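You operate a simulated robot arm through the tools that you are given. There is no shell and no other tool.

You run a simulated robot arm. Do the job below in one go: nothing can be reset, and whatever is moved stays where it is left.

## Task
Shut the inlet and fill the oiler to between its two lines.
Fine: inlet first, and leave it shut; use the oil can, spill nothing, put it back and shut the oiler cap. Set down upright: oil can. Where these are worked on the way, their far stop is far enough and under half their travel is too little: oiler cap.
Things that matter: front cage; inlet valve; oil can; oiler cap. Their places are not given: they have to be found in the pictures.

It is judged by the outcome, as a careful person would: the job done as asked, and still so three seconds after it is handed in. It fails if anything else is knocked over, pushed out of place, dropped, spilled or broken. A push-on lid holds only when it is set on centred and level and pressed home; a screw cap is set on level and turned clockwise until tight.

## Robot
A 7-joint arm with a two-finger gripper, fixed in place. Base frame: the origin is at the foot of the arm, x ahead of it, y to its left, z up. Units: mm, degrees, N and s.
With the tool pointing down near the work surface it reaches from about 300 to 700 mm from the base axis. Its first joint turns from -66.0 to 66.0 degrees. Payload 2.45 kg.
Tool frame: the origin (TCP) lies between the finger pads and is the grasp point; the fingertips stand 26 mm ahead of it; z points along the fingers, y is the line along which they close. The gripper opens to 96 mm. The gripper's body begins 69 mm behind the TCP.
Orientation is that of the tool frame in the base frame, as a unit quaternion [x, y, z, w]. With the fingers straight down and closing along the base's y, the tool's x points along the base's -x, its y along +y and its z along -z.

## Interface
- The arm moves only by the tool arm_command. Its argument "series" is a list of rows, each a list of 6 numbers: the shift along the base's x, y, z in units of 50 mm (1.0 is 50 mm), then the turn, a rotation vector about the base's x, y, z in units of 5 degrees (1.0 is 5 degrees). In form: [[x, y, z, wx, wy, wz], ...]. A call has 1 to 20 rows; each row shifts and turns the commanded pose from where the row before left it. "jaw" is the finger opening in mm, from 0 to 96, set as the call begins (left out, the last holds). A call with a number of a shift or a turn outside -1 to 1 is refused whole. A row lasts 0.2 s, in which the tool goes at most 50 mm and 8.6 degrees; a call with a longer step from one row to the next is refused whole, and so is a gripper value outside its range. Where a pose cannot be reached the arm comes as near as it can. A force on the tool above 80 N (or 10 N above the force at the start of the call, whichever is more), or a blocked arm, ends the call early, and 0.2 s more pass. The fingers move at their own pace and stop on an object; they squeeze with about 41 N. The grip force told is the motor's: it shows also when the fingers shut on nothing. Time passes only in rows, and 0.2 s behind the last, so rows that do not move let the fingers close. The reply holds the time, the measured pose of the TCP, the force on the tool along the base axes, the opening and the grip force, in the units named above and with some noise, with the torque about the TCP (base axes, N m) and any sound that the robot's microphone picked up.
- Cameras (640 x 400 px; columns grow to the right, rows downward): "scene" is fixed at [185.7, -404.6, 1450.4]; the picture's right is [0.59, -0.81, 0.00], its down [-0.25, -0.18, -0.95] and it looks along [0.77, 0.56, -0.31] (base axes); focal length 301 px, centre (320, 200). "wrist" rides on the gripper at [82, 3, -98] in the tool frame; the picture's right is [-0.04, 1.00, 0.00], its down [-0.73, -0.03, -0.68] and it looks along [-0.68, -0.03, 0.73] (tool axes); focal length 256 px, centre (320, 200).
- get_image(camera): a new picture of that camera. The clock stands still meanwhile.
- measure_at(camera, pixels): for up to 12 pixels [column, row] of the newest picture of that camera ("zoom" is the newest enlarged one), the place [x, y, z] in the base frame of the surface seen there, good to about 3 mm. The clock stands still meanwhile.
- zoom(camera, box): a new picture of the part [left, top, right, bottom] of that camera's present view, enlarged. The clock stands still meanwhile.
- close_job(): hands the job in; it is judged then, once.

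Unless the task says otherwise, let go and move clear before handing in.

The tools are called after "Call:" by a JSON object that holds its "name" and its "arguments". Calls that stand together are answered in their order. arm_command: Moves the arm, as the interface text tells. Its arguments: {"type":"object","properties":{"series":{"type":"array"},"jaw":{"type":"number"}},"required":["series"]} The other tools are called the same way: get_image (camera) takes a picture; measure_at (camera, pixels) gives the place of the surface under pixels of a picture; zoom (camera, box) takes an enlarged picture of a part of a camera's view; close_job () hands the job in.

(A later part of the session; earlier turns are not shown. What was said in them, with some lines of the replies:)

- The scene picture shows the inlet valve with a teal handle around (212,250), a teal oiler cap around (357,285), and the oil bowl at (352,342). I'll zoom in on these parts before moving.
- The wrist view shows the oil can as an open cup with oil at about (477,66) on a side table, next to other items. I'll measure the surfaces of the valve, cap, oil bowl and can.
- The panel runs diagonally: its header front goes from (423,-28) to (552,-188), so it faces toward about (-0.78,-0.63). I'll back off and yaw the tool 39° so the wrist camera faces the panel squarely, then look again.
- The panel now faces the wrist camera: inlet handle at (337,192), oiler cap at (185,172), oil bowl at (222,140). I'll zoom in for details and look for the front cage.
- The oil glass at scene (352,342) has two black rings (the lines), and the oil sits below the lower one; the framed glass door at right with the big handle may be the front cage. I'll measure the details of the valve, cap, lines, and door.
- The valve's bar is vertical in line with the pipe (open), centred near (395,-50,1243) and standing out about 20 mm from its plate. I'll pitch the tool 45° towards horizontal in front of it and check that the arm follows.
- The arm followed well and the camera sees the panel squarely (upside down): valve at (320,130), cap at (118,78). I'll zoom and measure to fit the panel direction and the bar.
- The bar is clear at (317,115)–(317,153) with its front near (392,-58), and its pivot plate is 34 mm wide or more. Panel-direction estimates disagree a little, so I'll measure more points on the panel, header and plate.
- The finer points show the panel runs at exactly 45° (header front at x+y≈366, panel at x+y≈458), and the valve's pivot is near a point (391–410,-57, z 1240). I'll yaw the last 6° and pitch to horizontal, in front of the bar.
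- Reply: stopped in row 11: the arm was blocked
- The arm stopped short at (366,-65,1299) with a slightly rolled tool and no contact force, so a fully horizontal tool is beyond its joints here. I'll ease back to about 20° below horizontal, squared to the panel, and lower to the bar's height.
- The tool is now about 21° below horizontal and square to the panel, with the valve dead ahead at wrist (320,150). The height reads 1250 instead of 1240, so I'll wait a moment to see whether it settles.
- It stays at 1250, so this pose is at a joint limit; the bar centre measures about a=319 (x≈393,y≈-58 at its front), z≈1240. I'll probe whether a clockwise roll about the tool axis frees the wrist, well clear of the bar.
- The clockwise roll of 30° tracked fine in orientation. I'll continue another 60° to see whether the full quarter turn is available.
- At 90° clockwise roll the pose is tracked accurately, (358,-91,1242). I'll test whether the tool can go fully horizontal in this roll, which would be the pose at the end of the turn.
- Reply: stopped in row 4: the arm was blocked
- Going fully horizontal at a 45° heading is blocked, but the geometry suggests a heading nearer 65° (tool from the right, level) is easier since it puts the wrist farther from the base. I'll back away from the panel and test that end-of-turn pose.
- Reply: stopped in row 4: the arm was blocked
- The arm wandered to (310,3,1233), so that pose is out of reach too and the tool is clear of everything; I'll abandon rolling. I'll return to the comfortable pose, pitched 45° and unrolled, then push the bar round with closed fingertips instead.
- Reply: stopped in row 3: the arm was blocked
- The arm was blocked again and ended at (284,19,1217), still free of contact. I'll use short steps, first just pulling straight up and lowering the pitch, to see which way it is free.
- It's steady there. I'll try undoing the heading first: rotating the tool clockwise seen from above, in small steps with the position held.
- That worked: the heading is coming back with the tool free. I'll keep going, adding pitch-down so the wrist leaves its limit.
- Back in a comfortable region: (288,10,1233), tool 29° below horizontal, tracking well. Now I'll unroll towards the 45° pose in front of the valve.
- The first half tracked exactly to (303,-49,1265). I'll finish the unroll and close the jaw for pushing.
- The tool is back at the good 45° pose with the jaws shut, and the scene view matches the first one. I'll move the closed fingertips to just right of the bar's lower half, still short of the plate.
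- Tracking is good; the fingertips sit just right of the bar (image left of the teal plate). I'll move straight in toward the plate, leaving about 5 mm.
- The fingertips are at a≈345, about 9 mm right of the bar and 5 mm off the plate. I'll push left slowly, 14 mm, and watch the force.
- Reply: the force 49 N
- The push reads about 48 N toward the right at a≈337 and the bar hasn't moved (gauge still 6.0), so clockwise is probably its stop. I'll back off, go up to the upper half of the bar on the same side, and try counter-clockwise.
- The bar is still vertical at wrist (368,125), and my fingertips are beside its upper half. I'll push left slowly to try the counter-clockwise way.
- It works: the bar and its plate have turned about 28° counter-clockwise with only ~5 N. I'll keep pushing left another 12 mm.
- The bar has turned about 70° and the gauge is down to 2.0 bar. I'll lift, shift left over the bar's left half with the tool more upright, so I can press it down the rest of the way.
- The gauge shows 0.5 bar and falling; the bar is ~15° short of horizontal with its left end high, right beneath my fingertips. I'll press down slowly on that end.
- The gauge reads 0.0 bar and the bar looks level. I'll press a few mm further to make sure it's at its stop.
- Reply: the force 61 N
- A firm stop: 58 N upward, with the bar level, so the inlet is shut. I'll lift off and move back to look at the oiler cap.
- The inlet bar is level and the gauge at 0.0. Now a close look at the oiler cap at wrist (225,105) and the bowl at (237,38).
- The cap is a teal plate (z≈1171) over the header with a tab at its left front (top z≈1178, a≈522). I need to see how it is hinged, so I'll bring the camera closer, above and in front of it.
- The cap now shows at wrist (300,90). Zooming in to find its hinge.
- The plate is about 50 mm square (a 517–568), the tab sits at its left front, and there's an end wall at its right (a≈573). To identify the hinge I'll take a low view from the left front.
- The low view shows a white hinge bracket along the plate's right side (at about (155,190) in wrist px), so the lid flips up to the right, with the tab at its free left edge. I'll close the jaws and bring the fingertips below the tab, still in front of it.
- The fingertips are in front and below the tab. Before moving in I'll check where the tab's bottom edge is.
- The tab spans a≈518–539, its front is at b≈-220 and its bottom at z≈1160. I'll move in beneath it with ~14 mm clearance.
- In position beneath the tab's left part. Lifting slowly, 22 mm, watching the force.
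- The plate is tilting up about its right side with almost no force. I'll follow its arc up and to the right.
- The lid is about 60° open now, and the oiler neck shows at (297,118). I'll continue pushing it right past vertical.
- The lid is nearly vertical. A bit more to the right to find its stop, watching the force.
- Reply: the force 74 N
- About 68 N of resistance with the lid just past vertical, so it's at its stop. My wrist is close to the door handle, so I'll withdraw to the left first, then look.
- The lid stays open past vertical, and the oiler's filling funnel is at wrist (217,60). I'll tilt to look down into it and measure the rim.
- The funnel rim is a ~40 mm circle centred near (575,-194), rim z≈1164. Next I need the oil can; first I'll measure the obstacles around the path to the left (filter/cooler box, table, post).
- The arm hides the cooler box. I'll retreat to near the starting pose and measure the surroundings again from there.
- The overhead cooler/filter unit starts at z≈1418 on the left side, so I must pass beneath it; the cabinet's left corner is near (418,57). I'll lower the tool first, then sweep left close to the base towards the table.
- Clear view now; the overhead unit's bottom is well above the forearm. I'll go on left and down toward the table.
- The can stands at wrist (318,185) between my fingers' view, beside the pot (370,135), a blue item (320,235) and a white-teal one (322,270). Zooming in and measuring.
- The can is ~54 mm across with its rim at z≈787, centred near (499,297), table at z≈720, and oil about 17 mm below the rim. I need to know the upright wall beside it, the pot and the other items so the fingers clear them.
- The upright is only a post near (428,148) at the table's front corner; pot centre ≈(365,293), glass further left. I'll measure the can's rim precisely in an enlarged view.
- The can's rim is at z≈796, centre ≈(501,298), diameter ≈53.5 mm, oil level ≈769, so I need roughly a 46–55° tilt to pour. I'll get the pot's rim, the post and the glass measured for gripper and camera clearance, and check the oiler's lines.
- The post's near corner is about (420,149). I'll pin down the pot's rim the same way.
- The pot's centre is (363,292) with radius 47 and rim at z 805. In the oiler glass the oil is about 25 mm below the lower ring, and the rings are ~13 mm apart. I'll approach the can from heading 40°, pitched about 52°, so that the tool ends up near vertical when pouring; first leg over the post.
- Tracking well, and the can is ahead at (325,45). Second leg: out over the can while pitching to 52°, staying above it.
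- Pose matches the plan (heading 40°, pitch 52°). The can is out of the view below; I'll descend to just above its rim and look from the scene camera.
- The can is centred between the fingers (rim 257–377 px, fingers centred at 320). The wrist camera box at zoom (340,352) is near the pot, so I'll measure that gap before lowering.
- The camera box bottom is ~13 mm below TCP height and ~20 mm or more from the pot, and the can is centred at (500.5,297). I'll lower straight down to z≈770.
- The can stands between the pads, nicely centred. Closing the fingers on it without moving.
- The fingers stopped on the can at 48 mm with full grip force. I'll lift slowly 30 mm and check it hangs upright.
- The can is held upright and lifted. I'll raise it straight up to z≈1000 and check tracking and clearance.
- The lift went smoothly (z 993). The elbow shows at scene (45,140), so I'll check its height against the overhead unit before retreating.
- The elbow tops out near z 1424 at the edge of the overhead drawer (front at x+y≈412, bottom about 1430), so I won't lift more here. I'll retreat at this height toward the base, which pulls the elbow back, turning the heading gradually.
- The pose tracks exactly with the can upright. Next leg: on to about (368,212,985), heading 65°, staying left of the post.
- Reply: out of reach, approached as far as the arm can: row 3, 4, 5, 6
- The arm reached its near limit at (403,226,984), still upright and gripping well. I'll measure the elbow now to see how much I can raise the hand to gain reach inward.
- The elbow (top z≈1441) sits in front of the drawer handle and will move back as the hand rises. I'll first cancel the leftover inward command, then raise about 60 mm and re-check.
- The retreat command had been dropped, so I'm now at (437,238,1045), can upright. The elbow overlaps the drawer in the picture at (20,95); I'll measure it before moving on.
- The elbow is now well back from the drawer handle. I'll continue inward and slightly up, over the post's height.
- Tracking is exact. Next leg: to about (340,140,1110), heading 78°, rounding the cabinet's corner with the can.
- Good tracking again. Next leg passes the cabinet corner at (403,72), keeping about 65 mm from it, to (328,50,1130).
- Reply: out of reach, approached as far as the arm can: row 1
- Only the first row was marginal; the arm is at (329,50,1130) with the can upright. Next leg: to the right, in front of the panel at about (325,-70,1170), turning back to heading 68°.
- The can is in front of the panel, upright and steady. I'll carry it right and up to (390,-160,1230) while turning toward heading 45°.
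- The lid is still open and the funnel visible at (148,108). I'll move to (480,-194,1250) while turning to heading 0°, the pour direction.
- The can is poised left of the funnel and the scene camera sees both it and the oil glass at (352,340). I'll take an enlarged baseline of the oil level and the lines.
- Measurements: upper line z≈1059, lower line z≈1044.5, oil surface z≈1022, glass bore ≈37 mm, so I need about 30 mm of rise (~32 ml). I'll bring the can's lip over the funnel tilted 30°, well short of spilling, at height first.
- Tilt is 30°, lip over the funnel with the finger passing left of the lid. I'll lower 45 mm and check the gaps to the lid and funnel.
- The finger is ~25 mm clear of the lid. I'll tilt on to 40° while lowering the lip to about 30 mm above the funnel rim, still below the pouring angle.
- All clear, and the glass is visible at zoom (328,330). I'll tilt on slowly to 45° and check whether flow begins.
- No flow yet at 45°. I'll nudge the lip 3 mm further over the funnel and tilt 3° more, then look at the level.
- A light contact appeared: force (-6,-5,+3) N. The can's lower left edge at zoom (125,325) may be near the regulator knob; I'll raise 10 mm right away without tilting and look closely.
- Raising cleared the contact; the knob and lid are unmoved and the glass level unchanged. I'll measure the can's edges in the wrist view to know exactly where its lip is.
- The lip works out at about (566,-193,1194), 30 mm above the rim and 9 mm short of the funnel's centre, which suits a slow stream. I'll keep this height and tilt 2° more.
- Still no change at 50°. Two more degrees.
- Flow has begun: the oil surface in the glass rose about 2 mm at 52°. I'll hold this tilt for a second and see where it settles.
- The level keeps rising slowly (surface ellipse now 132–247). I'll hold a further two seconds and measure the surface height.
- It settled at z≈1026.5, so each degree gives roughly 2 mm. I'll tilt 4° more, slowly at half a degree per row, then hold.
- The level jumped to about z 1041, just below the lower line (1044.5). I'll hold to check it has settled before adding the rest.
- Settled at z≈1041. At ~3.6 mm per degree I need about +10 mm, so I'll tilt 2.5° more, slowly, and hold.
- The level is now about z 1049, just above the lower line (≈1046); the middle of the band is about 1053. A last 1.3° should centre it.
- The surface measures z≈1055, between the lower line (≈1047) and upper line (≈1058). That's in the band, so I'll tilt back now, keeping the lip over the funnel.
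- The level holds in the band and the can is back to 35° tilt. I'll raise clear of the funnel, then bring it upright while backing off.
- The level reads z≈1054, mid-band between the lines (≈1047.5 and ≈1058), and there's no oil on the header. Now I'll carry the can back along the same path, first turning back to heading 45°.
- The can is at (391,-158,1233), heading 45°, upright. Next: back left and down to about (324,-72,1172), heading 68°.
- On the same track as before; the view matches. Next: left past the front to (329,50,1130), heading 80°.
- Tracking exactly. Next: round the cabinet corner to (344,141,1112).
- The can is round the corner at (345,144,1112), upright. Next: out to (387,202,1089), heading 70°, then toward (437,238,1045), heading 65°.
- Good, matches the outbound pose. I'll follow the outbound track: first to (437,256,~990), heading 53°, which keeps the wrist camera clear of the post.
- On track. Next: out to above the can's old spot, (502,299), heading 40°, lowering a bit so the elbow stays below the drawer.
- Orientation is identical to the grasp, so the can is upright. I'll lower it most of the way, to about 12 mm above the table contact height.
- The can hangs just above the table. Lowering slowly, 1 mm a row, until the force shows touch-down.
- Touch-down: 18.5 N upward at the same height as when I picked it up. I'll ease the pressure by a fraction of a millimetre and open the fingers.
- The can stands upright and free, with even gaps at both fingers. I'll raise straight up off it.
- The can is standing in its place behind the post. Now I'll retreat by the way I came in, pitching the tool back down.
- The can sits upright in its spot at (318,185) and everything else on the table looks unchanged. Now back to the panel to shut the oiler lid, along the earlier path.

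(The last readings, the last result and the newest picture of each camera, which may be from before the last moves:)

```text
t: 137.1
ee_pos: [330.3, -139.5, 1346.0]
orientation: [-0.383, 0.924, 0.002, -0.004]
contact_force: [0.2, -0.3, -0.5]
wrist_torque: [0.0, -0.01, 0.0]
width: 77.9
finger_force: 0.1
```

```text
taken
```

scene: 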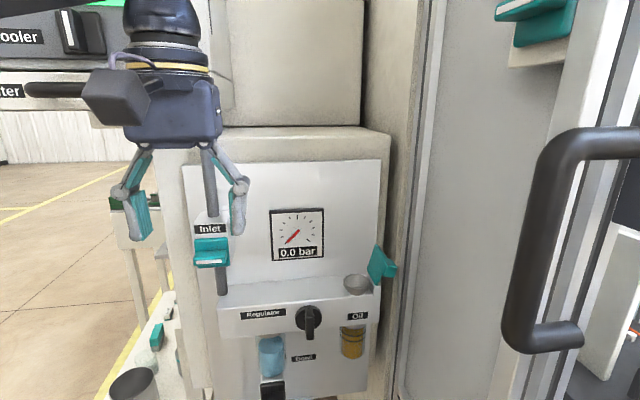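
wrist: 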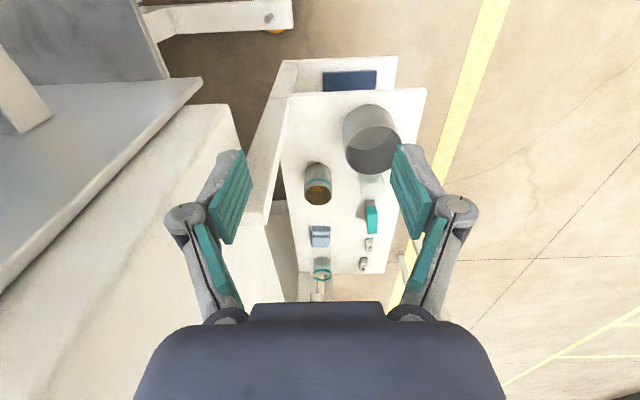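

All quiet. I'll go to the view pose above and left of the lid, pitched 25°, with the jaw at 52 mm.

Call:
{"name": "arm_command", "arguments": {"series": [[0.5, -0.15, -0.1, 0.7071, -0.7071, 0], [0.65, -0.2, -0.14, 0.7071, -0.7071, 0], [0.7, -0.23, -0.15, 0.7071, -0.7071, 0], [0.7, -0.23, -0.15, 0.7071, -0.7071, 0], [0.7, -0.25, -0.15, 0.7071, -0.7071, 0], [0, 0, 0, 0, 0, 0]], "jaw": 52}}

Call:
{"name": "get_image", "arguments": {"camera": "wrist"}}

Call:
{"name": "zoom", "arguments": {"camera": "wrist", "box": [150, 0, 330, 130]}}

```text
t: 138.4
ee_pos: [497.1, -193.3, 1309.7]
orientation: [-0.374, 0.902, 0.084, 0.199]
contact_force: [0.3, 0.3, 0.1]
wrist_torque: [0.0, 0.01, 0.0]
width: 51.8
finger_force: 0.0
```

```text
taken
```

wrist: 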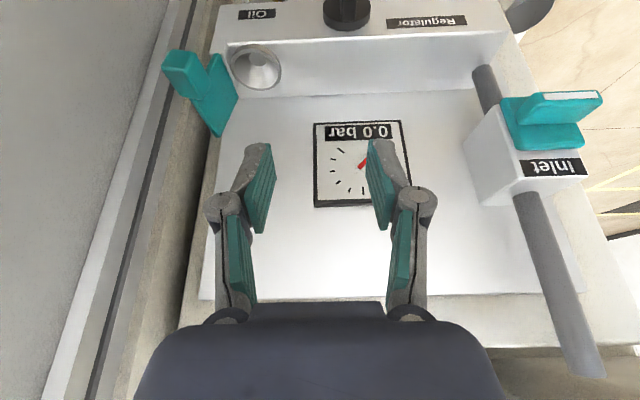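

```text
3.08 times, centred on (240, 65) of wrist
```

zoom: 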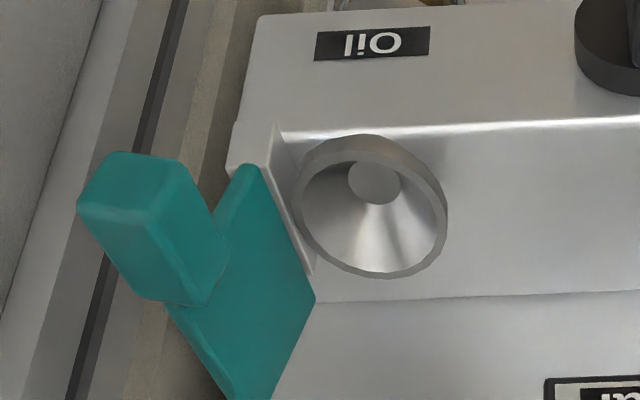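

The header and funnel are clean. I'll measure the tab and lid edges to place the fork.

Call:
{"name": "measure_at", "arguments": {"camera": "zoom", "pixels": [[85, 205], [120, 160], [180, 170], [150, 210], [115, 180], [140, 270], [190, 295], [220, 260], [205, 220], [250, 180], [300, 290], [260, 390]]}}

Call:
{"name": "measure_at", "arguments": {"camera": "scene", "pixels": [[378, 248], [395, 268], [388, 262], [385, 275], [372, 280], [380, 270], [370, 265], [392, 275]]}}

```text
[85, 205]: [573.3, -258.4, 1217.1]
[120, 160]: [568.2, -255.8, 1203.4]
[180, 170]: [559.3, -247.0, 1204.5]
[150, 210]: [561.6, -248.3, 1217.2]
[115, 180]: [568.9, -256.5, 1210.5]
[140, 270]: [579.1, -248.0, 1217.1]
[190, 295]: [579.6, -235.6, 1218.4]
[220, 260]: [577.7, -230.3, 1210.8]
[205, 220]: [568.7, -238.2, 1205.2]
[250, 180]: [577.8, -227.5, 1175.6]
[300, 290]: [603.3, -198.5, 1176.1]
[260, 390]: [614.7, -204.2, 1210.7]
```

```text
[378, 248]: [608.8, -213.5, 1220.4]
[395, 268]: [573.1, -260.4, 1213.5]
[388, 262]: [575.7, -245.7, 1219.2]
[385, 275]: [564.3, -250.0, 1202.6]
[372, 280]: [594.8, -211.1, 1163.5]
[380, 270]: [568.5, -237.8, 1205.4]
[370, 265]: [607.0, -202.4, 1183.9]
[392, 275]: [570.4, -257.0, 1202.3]
```

The open lid leans ~15° past vertical; the tab spans a 570–588, b -221…-243, z 1200–1218. I'll move the open fork above it (centre a=579), still clear of it, then check.

Call:
{"name": "arm_command", "arguments": {"series": [[0.3, -0.25, -0.1, 0, 0, 0], [0.37, -0.32, -0.15, 0, 0, 0], [0.37, -0.32, -0.15, 0, 0, 0], [0.35, -0.29, -0.2, 0, 0, 0], [0, 0, 0, 0, 0, 0]]}}

Call:
{"name": "get_image", "arguments": {"camera": "wrist"}}

Call:
{"name": "get_image", "arguments": {"camera": "scene"}}

```text
t: 139.7
ee_pos: [565.7, -252.1, 1277.7]
orientation: [-0.373, 0.902, 0.085, 0.199]
contact_force: [-0.4, -0.2, -0.7]
wrist_torque: [0.0, 0.02, -0.02]
width: 52.2
finger_force: 0.1
```

```text
taken
```

wrist: 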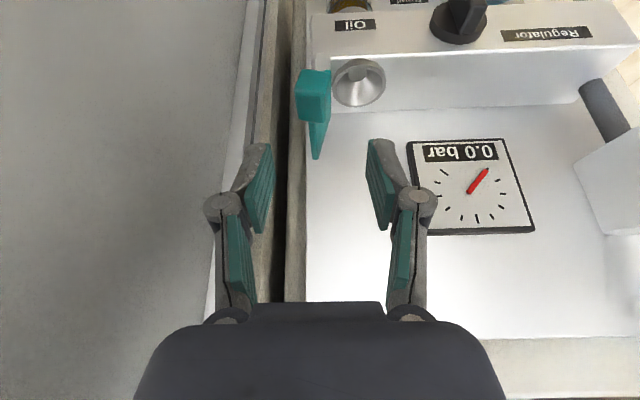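

```text
taken
```

scene: 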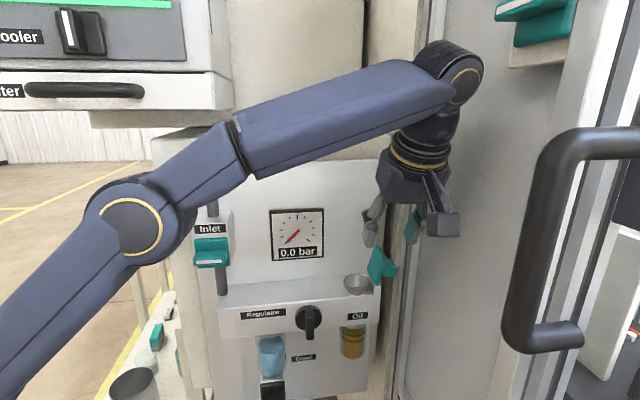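

The tab (wrist px 313,90) is centred between the fork fingers. Lowering the fork around it to z≈1206.

Call:
{"name": "arm_command", "arguments": {"series": [[0, 0, -0.24, 0, 0, 0], [0, 0, -0.26, 0, 0, 0], [0, 0, -0.26, 0, 0, 0], [0, 0, -0.26, 0, 0, 0], [0, 0, -0.24, 0, 0, 0], [0, 0, -0.16, 0, 0, 0], [0, 0, 0, 0, 0, 0]]}}

Call:
{"name": "get_image", "arguments": {"camera": "wrist"}}

Call:
{"name": "zoom", "arguments": {"camera": "scene", "box": [330, 180, 470, 310]}}

```text
t: 141.2
ee_pos: [562.3, -249.9, 1207.5]
orientation: [-0.374, 0.902, 0.085, 0.198]
contact_force: [-0.4, 0.1, 0.5]
wrist_torque: [0.01, 0.01, -0.03]
width: 52.3
finger_force: 0.1
```

```text
taken
```

wrist: 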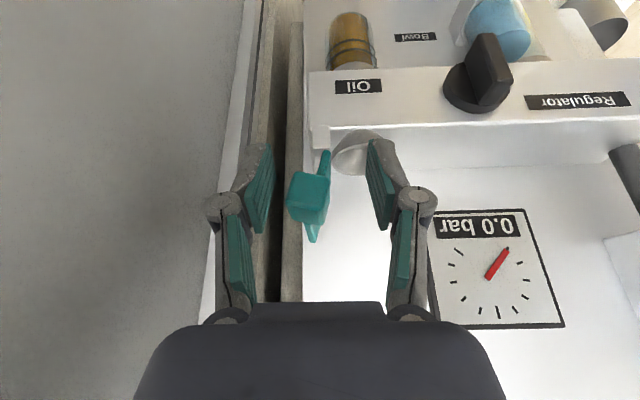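

```text
3.08 times, centred on (400, 245) of scene
```

zoom: 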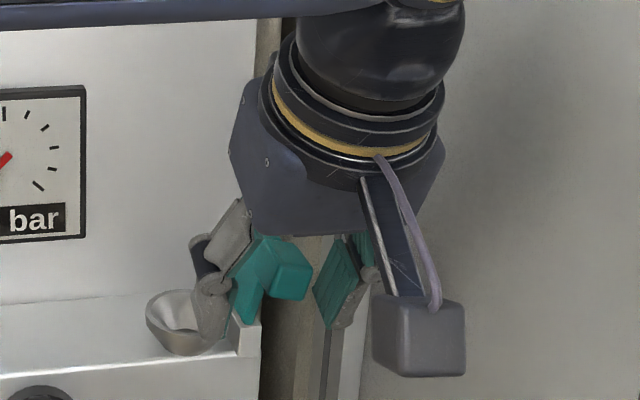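

The tab is between the fingers and nothing touches. I'll drag left slowly so the right finger brings the lid back over vertical.

Call:
{"name": "arm_command", "arguments": {"series": [[-0.0424, 0.0424, 0, 0, 0, 0], [-0.0424, 0.0424, 0, 0, 0, 0], [-0.0424, 0.0424, 0, 0, 0, 0], [-0.0424, 0.0424, 0, 0, 0, 0], [-0.0424, 0.0424, 0, 0, 0, 0], [-0.0424, 0.0424, 0, 0, 0, 0], [-0.0424, 0.0424, 0, 0, 0, 0], [0, 0, 0, 0, 0, 0]]}}

Call:
{"name": "get_image", "arguments": {"camera": "wrist"}}

```text
t: 143.1
ee_pos: [547.8, -236.2, 1208.8]
orientation: [-0.375, 0.902, 0.085, 0.198]
contact_force: [-0.5, -0.1, 0.5]
wrist_torque: [0.0, 0.01, -0.02]
width: 52.4
finger_force: 0.5
```

```text
taken
```

wrist: 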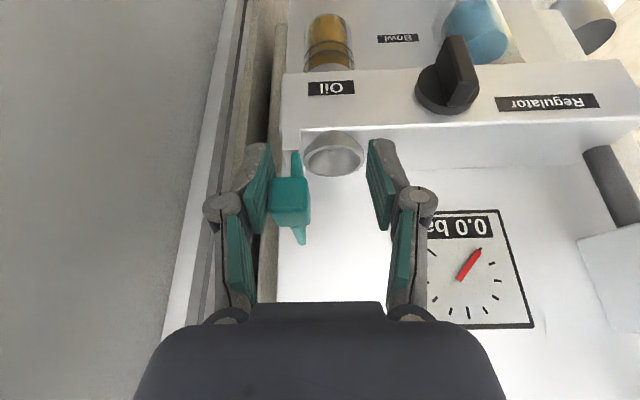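

The right finger has the tab and the lid is about vertical with hardly any force. Continuing left.

Call:
{"name": "arm_command", "arguments": {"series": [[-0.0424, 0.0424, 0, 0, 0, 0], [-0.0424, 0.0424, 0, 0, 0, 0], [-0.0424, 0.0424, 0, 0, 0, 0], [-0.0424, 0.0424, 0, 0, 0, 0], [-0.0424, 0.0424, 0, 0, 0, 0], [-0.0424, 0.0424, 0, 0, 0, 0], [-0.0424, 0.0424, 0, 0, 0, 0], [0, 0, 0, 0, 0, 0]]}}

Call:
{"name": "get_image", "arguments": {"camera": "wrist"}}

```text
t: 144.8
ee_pos: [533.2, -221.7, 1208.7]
orientation: [-0.375, 0.902, 0.085, 0.198]
contact_force: [0.1, -0.7, -0.3]
wrist_torque: [-0.01, -0.02, -0.04]
width: 52.3
finger_force: 0.2
```

```text
taken
```

wrist: 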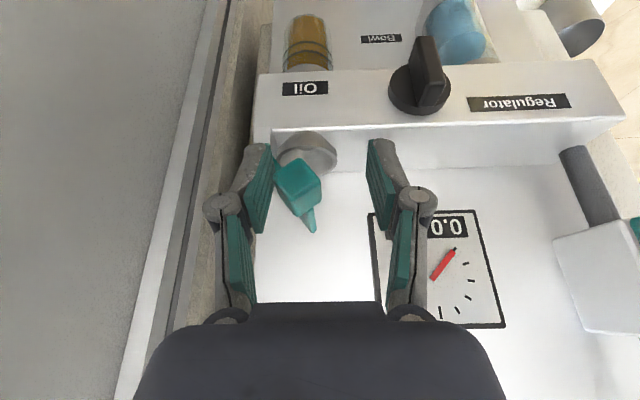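

The lid follows, about 65° from shut, and stays with the finger. Continuing left and slightly down.

Call:
{"name": "arm_command", "arguments": {"series": [[-0.0424, 0.0424, -0.02, 0, 0, 0], [-0.0424, 0.0424, -0.02, 0, 0, 0], [-0.0424, 0.0424, -0.03, 0, 0, 0], [-0.0424, 0.0424, -0.04, 0, 0, 0], [-0.0424, 0.0424, -0.04, 0, 0, 0], [-0.0424, 0.0424, -0.04, 0, 0, 0], [0, 0, 0, 0, 0, 0]]}}

Call:
{"name": "get_image", "arguments": {"camera": "wrist"}}

```text
t: 146.4
ee_pos: [521.3, -207.9, 1196.7]
orientation: [-0.375, 0.902, 0.085, 0.198]
contact_force: [2.0, -1.4, -1.3]
wrist_torque: [-0.04, 0.0, 0.0]
width: 52.9
finger_force: 0.6
```

```text
taken
```

wrist: 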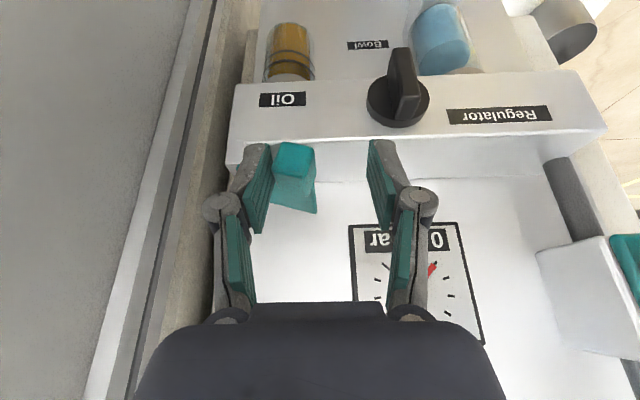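

The lid seems to have gone down nearly flat; the tab is at (293,165). Zooming in to see its angle.

Call:
{"name": "zoom", "arguments": {"camera": "wrist", "box": [210, 110, 350, 230]}}

Call:
{"name": "zoom", "arguments": {"camera": "scene", "box": [310, 210, 430, 310]}}

Call:
{"name": "measure_at", "arguments": {"camera": "wrist", "pixels": [[285, 155], [305, 155], [295, 170], [285, 190], [305, 190], [310, 205], [290, 205], [280, 200]]}}

```text
3.33 times, centred on (280, 170) of wrist
```

zoom: 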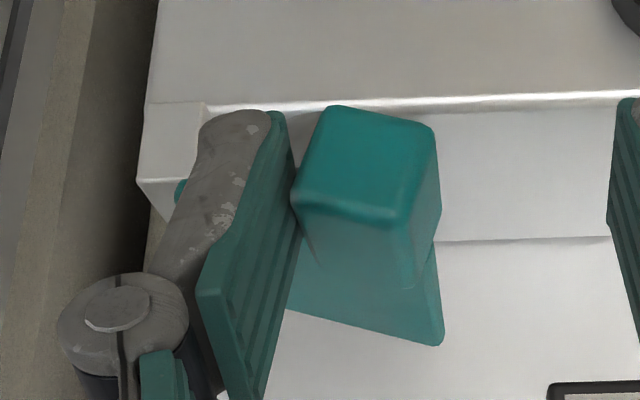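

```text
4.00 times, centred on (370, 260) of scene
```

zoom: 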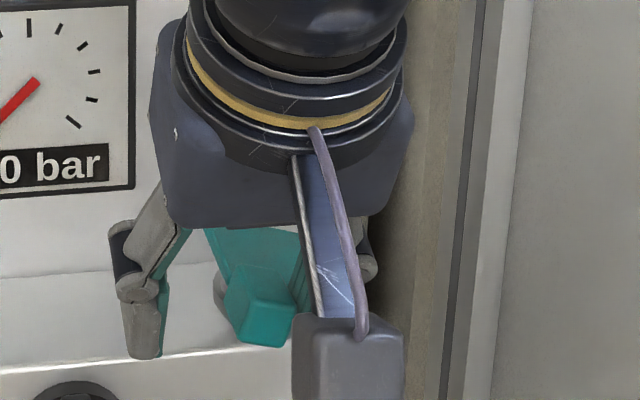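

```text
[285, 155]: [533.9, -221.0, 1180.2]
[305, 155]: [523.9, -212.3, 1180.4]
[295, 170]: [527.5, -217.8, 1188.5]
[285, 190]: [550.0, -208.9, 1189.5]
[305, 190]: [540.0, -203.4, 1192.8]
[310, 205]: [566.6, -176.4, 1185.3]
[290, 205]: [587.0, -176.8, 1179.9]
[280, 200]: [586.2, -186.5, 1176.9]
```

The lid is about 22° from shut. I'll lift the fork away, close the jaws, and come over the tab to press it down.

Call:
{"name": "arm_command", "arguments": {"series": [[0, 0, 0.2, 0, 0, 0], [0, 0, 0.35, 0, 0, 0], [0, 0, 0.35, 0, 0, 0], [0.09, -0.03, 0.1, 0, 0, 0], [0.09, -0.03, 0, 0, 0, 0], [0.086, -0.026, 0, 0, 0, 0], [0, 0, 0, 0, 0, 0]], "jaw": 52}}

Call:
{"name": "arm_command", "arguments": {"series": [[0, 0, 0, 0, 0, 0], [0, 0, 0, 0, 0, 0], [0, 0, 0, 0, 0, 0], [0, 0, 0, 0, 0, 0]], "jaw": 0}}

Call:
{"name": "get_image", "arguments": {"camera": "wrist"}}

Call:
{"name": "zoom", "arguments": {"camera": "scene", "box": [310, 210, 430, 310]}}

```text
t: 148.1
ee_pos: [534.6, -211.6, 1248.3]
orientation: [-0.374, 0.902, 0.084, 0.198]
contact_force: [-0.3, 1.8, -0.6]
wrist_torque: [-0.01, -0.01, 0.02]
width: 51.8
finger_force: 0.0
```

```text
t: 149.1
ee_pos: [534.0, -213.0, 1248.3]
orientation: [-0.375, 0.902, 0.085, 0.199]
contact_force: [0.6, 0.2, -0.6]
wrist_torque: [-0.02, -0.02, 0.01]
width: 0.0
finger_force: 28.4
```

```text
taken
```

wrist: 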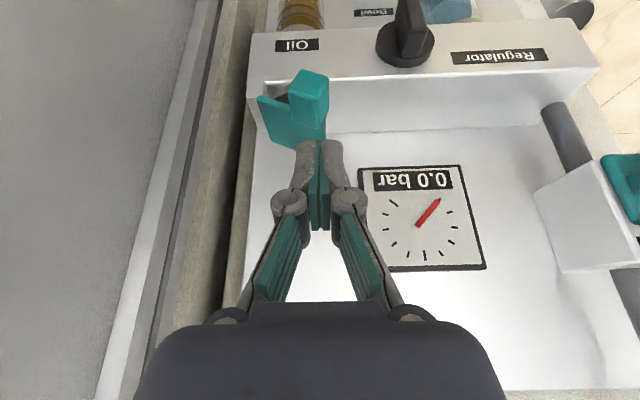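

```text
4.00 times, centred on (370, 260) of scene
```

zoom: 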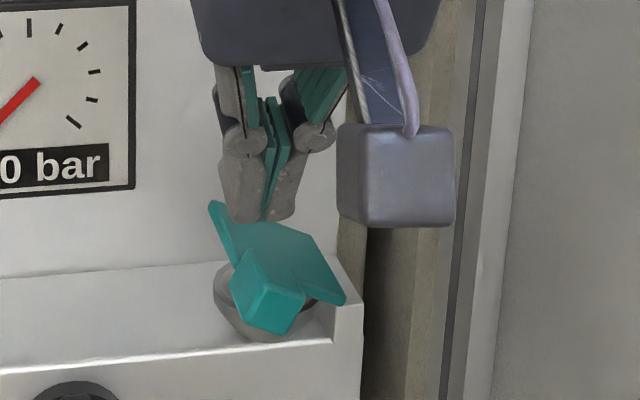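

The lid holds at about 22°, with my closed fingertips right above its tab side. Pressing down slowly.

Call:
{"name": "arm_command", "arguments": {"series": [[0, 0, -0.08, 0, 0, 0], [0, 0, -0.08, 0, 0, 0], [0, 0, -0.08, 0, 0, 0], [0, 0, -0.08, 0, 0, 0], [0, 0, -0.08, 0, 0, 0], [0, 0, -0.04, 0, 0, 0], [0, 0, -0.04, 0, 0, 0], [0, 0, -0.04, 0, 0, 0], [0, 0, -0.04, 0, 0, 0], [0, 0, -0.04, 0, 0, 0], [0, 0, -0.04, 0, 0, 0], [0, 0, -0.04, 0, 0, 0], [0, 0, -0.04, 0, 0, 0], [0, 0, -0.04, 0, 0, 0]]}}

Call:
{"name": "get_image", "arguments": {"camera": "wrist"}}

Call:
{"name": "zoom", "arguments": {"camera": "scene", "box": [310, 210, 430, 310]}}

```text
t: 152.1
ee_pos: [533.7, -212.6, 1209.5]
orientation: [-0.374, 0.902, 0.084, 0.198]
contact_force: [-0.5, -0.2, -0.1]
wrist_torque: [0.02, 0.01, 0.0]
width: 0.0
finger_force: 28.0
```

```text
taken
```

wrist: 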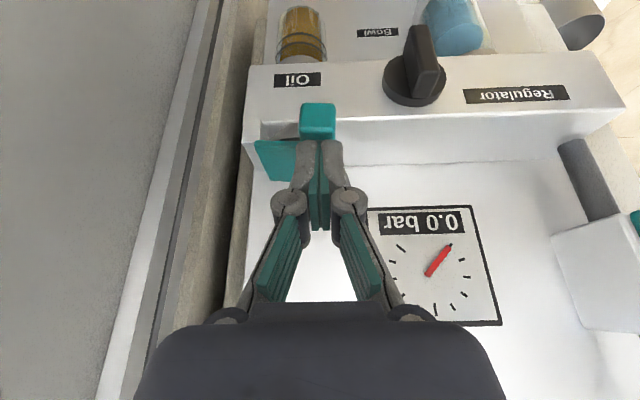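

```text
4.00 times, centred on (370, 260) of scene
```

zoom: 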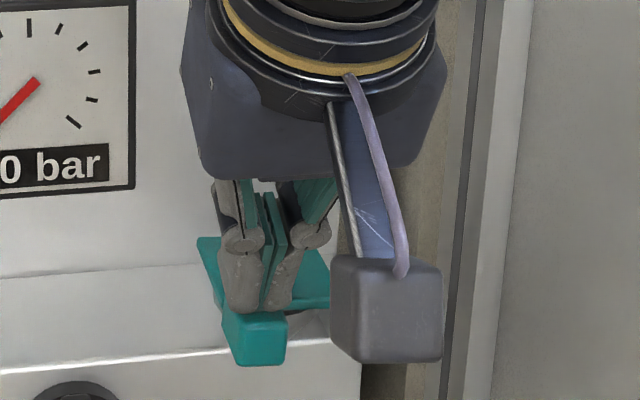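

The lid is nearly flat, with only slight force so far. A few more millimetres until it's firmly shut.

Call:
{"name": "arm_command", "arguments": {"series": [[0, 0, -0.03, 0, 0, 0], [0, 0, -0.03, 0, 0, 0], [0, 0, -0.03, 0, 0, 0], [0, 0, -0.03, 0, 0, 0], [0, 0, 0, 0, 0, 0]]}}

Call:
{"name": "zoom", "arguments": {"camera": "scene", "box": [310, 210, 430, 310]}}

```text
t: 153.2
ee_pos: [534.4, -213.0, 1206.6]
orientation: [-0.375, 0.902, 0.083, 0.2]
contact_force: [-11.5, 4.8, 26.1]
wrist_torque: [0.1, 0.29, 0.04]
width: 5.7
finger_force: 28.6
```

```text
4.00 times, centred on (370, 260) of scene
```

zoom: 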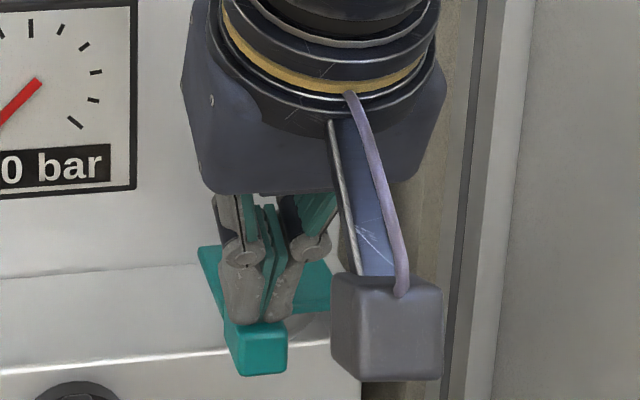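

26 N upward at the expected closed height: the lid is down on its seat. I'll lift off straight up and look.

Call:
{"name": "arm_command", "arguments": {"series": [[0, 0, 0.1, 0, 0, 0], [0, 0, 0.3, 0, 0, 0], [0, 0, 0.5, 0, 0, 0], [0, 0, 0.5, 0, 0, 0], [-0.3, 0.2, 0.5, 0, 0, 0], [-0.4, 0.2, 0.3, 0, 0, 0], [0, 0, 0, 0, 0, 0]]}}

Call:
{"name": "get_image", "arguments": {"camera": "wrist"}}

Call:
{"name": "zoom", "arguments": {"camera": "scene", "box": [310, 230, 410, 370]}}

```text
t: 154.8
ee_pos: [498.9, -193.4, 1315.0]
orientation: [-0.374, 0.902, 0.085, 0.198]
contact_force: [-0.4, 0.1, -0.4]
wrist_torque: [-0.03, 0.0, -0.02]
width: 0.0
finger_force: 28.7
```

```text
taken
```

wrist: 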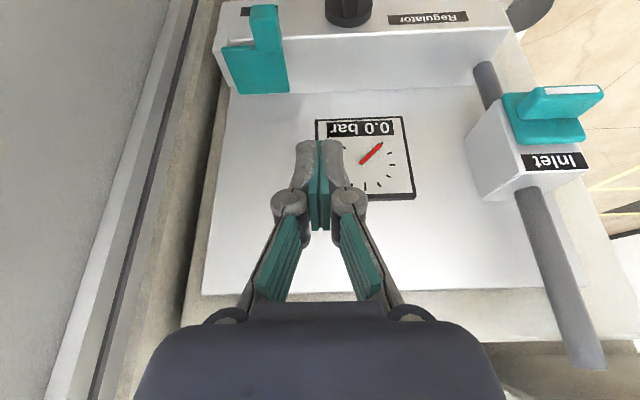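

```text
2.86 times, centred on (360, 300) of scene
```

zoom: 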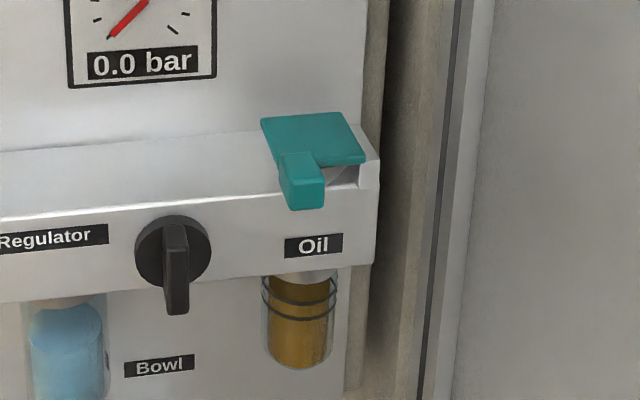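

The lid is flat as it was at the start, the gauge reads 0.0 and the inlet bar is level. I'll verify the lid height, oil level and valve by measuring.

Call:
{"name": "measure_at", "arguments": {"camera": "wrist", "pixels": [[240, 60], [270, 60], [245, 85], [280, 85], [262, 20], [262, 40], [235, 75], [560, 95], [530, 105], [595, 90]]}}

Call:
{"name": "zoom", "arguments": {"camera": "scene", "box": [330, 315, 380, 370]}}

Call:
{"name": "measure_at", "arguments": {"camera": "zoom", "pixels": [[310, 120], [300, 125], [330, 125], [340, 135], [350, 140], [320, 140], [305, 195], [305, 157], [300, 170], [280, 168]]}}

Call:
{"name": "zoom", "arguments": {"camera": "scene", "box": [180, 200, 250, 300]}}

```text
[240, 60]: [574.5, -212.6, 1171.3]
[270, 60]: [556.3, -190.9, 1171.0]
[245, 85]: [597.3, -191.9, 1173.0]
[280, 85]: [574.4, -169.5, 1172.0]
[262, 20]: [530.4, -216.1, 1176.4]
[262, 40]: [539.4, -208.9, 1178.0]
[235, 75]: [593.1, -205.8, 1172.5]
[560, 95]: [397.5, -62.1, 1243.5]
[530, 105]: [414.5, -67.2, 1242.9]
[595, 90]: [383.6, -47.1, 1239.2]
```

```text
7.27 times, centred on (355, 342) of scene
```

zoom: 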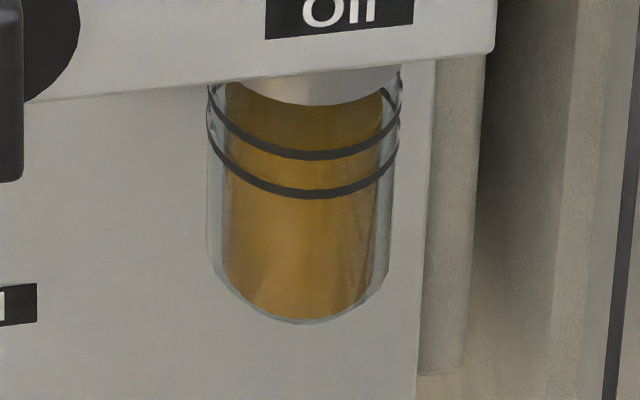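

```text
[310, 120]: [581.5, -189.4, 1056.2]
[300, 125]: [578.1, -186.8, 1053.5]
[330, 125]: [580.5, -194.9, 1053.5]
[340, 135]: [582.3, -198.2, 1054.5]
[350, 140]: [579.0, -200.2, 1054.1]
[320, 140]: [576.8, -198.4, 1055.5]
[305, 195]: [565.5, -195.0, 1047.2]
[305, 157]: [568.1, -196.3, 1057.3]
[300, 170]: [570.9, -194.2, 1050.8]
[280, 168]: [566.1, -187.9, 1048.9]
```

```text
4.00 times, centred on (215, 250) of scene
```

zoom: 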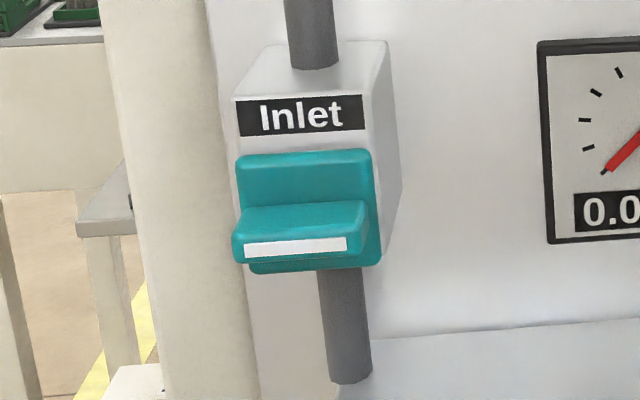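

Lid plate at z≈1171–1172 (as originally), oil at ≈1054.5 between lines at ≈1047 and ≈1057.5, inlet bar level. I'll move clear to the start area and take a last look.

Call:
{"name": "arm_command", "arguments": {"series": [[-0.4, 0.1, 0.2, -0.7071, 0.7071, 0], [-0.6, 0.2, 0.25, -0.7071, 0.7071, 0], [-0.7, 0.3, 0.25, -0.7071, 0.7071, 0], [-0.7, 0.3, 0.25, -0.7071, 0.7071, 0], [-0.6, 0.2, 0.25, -0.7071, 0.7071, 0], [-0.3, 0, 0.1, 0, 0, 0], [0, 0, 0, 0, 0, 0], [0, 0, 0, 0, 0, 0]], "jaw": 40}}

Call:
{"name": "get_image", "arguments": {"camera": "scene"}}

Call:
{"name": "get_image", "arguments": {"camera": "wrist"}}

Call:
{"name": "zoom", "arguments": {"camera": "scene", "box": [80, 270, 240, 400]}}

```text
t: 156.7
ee_pos: [335.5, -136.5, 1380.5]
orientation: [-0.383, 0.924, 0.001, -0.002]
contact_force: [0.0, -0.2, 0.1]
wrist_torque: [-0.02, 0.02, -0.02]
width: 40.1
finger_force: 0.0
```

```text
taken
```

scene: 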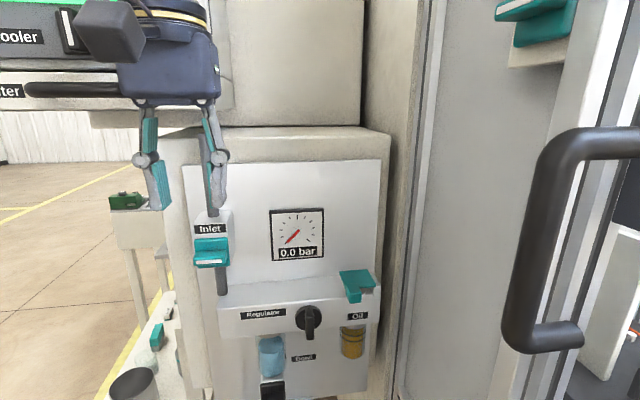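

```text
taken
```

wrist: 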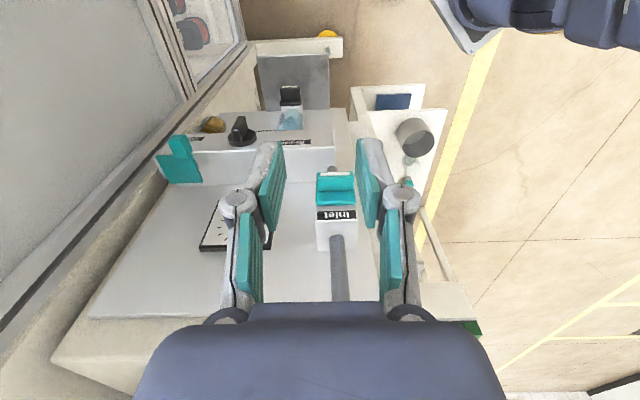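

```text
3.08 times, centred on (160, 335) of scene
```

zoom: 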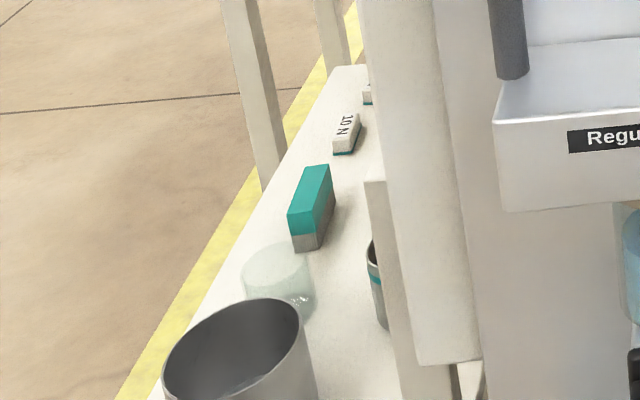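

The last pictures match the goal. The inlet bar is level with the gauge at 0.0 bar, and the oiler cap is shut. The oil in the glass at (352,340) stands between the two rings. The can is upright at its old spot, nothing is spilled or moved, and the arm is clear, so I'm handing the job in.

Call:
{"name": "close_job", "arguments": {}}

```text
The job is handed in.
```

The job is done and handed in: the inlet is shut and the oiler is filled to between its two lines. I don't have the judge's result yet.

- **Inlet:** I turned it counter-clockwise to its stop before touching anything else. The gauge fell from 6.0 to 0.0 bar, and the valve is still shut.
- **Oiler level:** the oil surface measured about z 1054.5, between the lower line at about 1047 and the upper line at about 1057.5.
- **Oil can:** it is back where it stood, upright and released. I saw no oil on the header, the funnel or the table.
- **Oiler cap:** it is shut and pressed down onto its seat; the plate measures the same height as at the start.

- **Extra contacts:** while I was lining up the pour, something on the tool or can briefly touched a part near the funnel with about 8 N. I raised the can at once, and nothing had moved. Earlier I also pushed the inlet bar clockwise with about 48 N before finding that was the wrong way; it did not move.
- **Front cage:** I could not identify it for certain. I took it to be the framed door with the large handle on the right, and I never meant to touch it. My wrist came close to that handle while I was opening the cap, but the forces I saw there fitted the cap reaching its stop.
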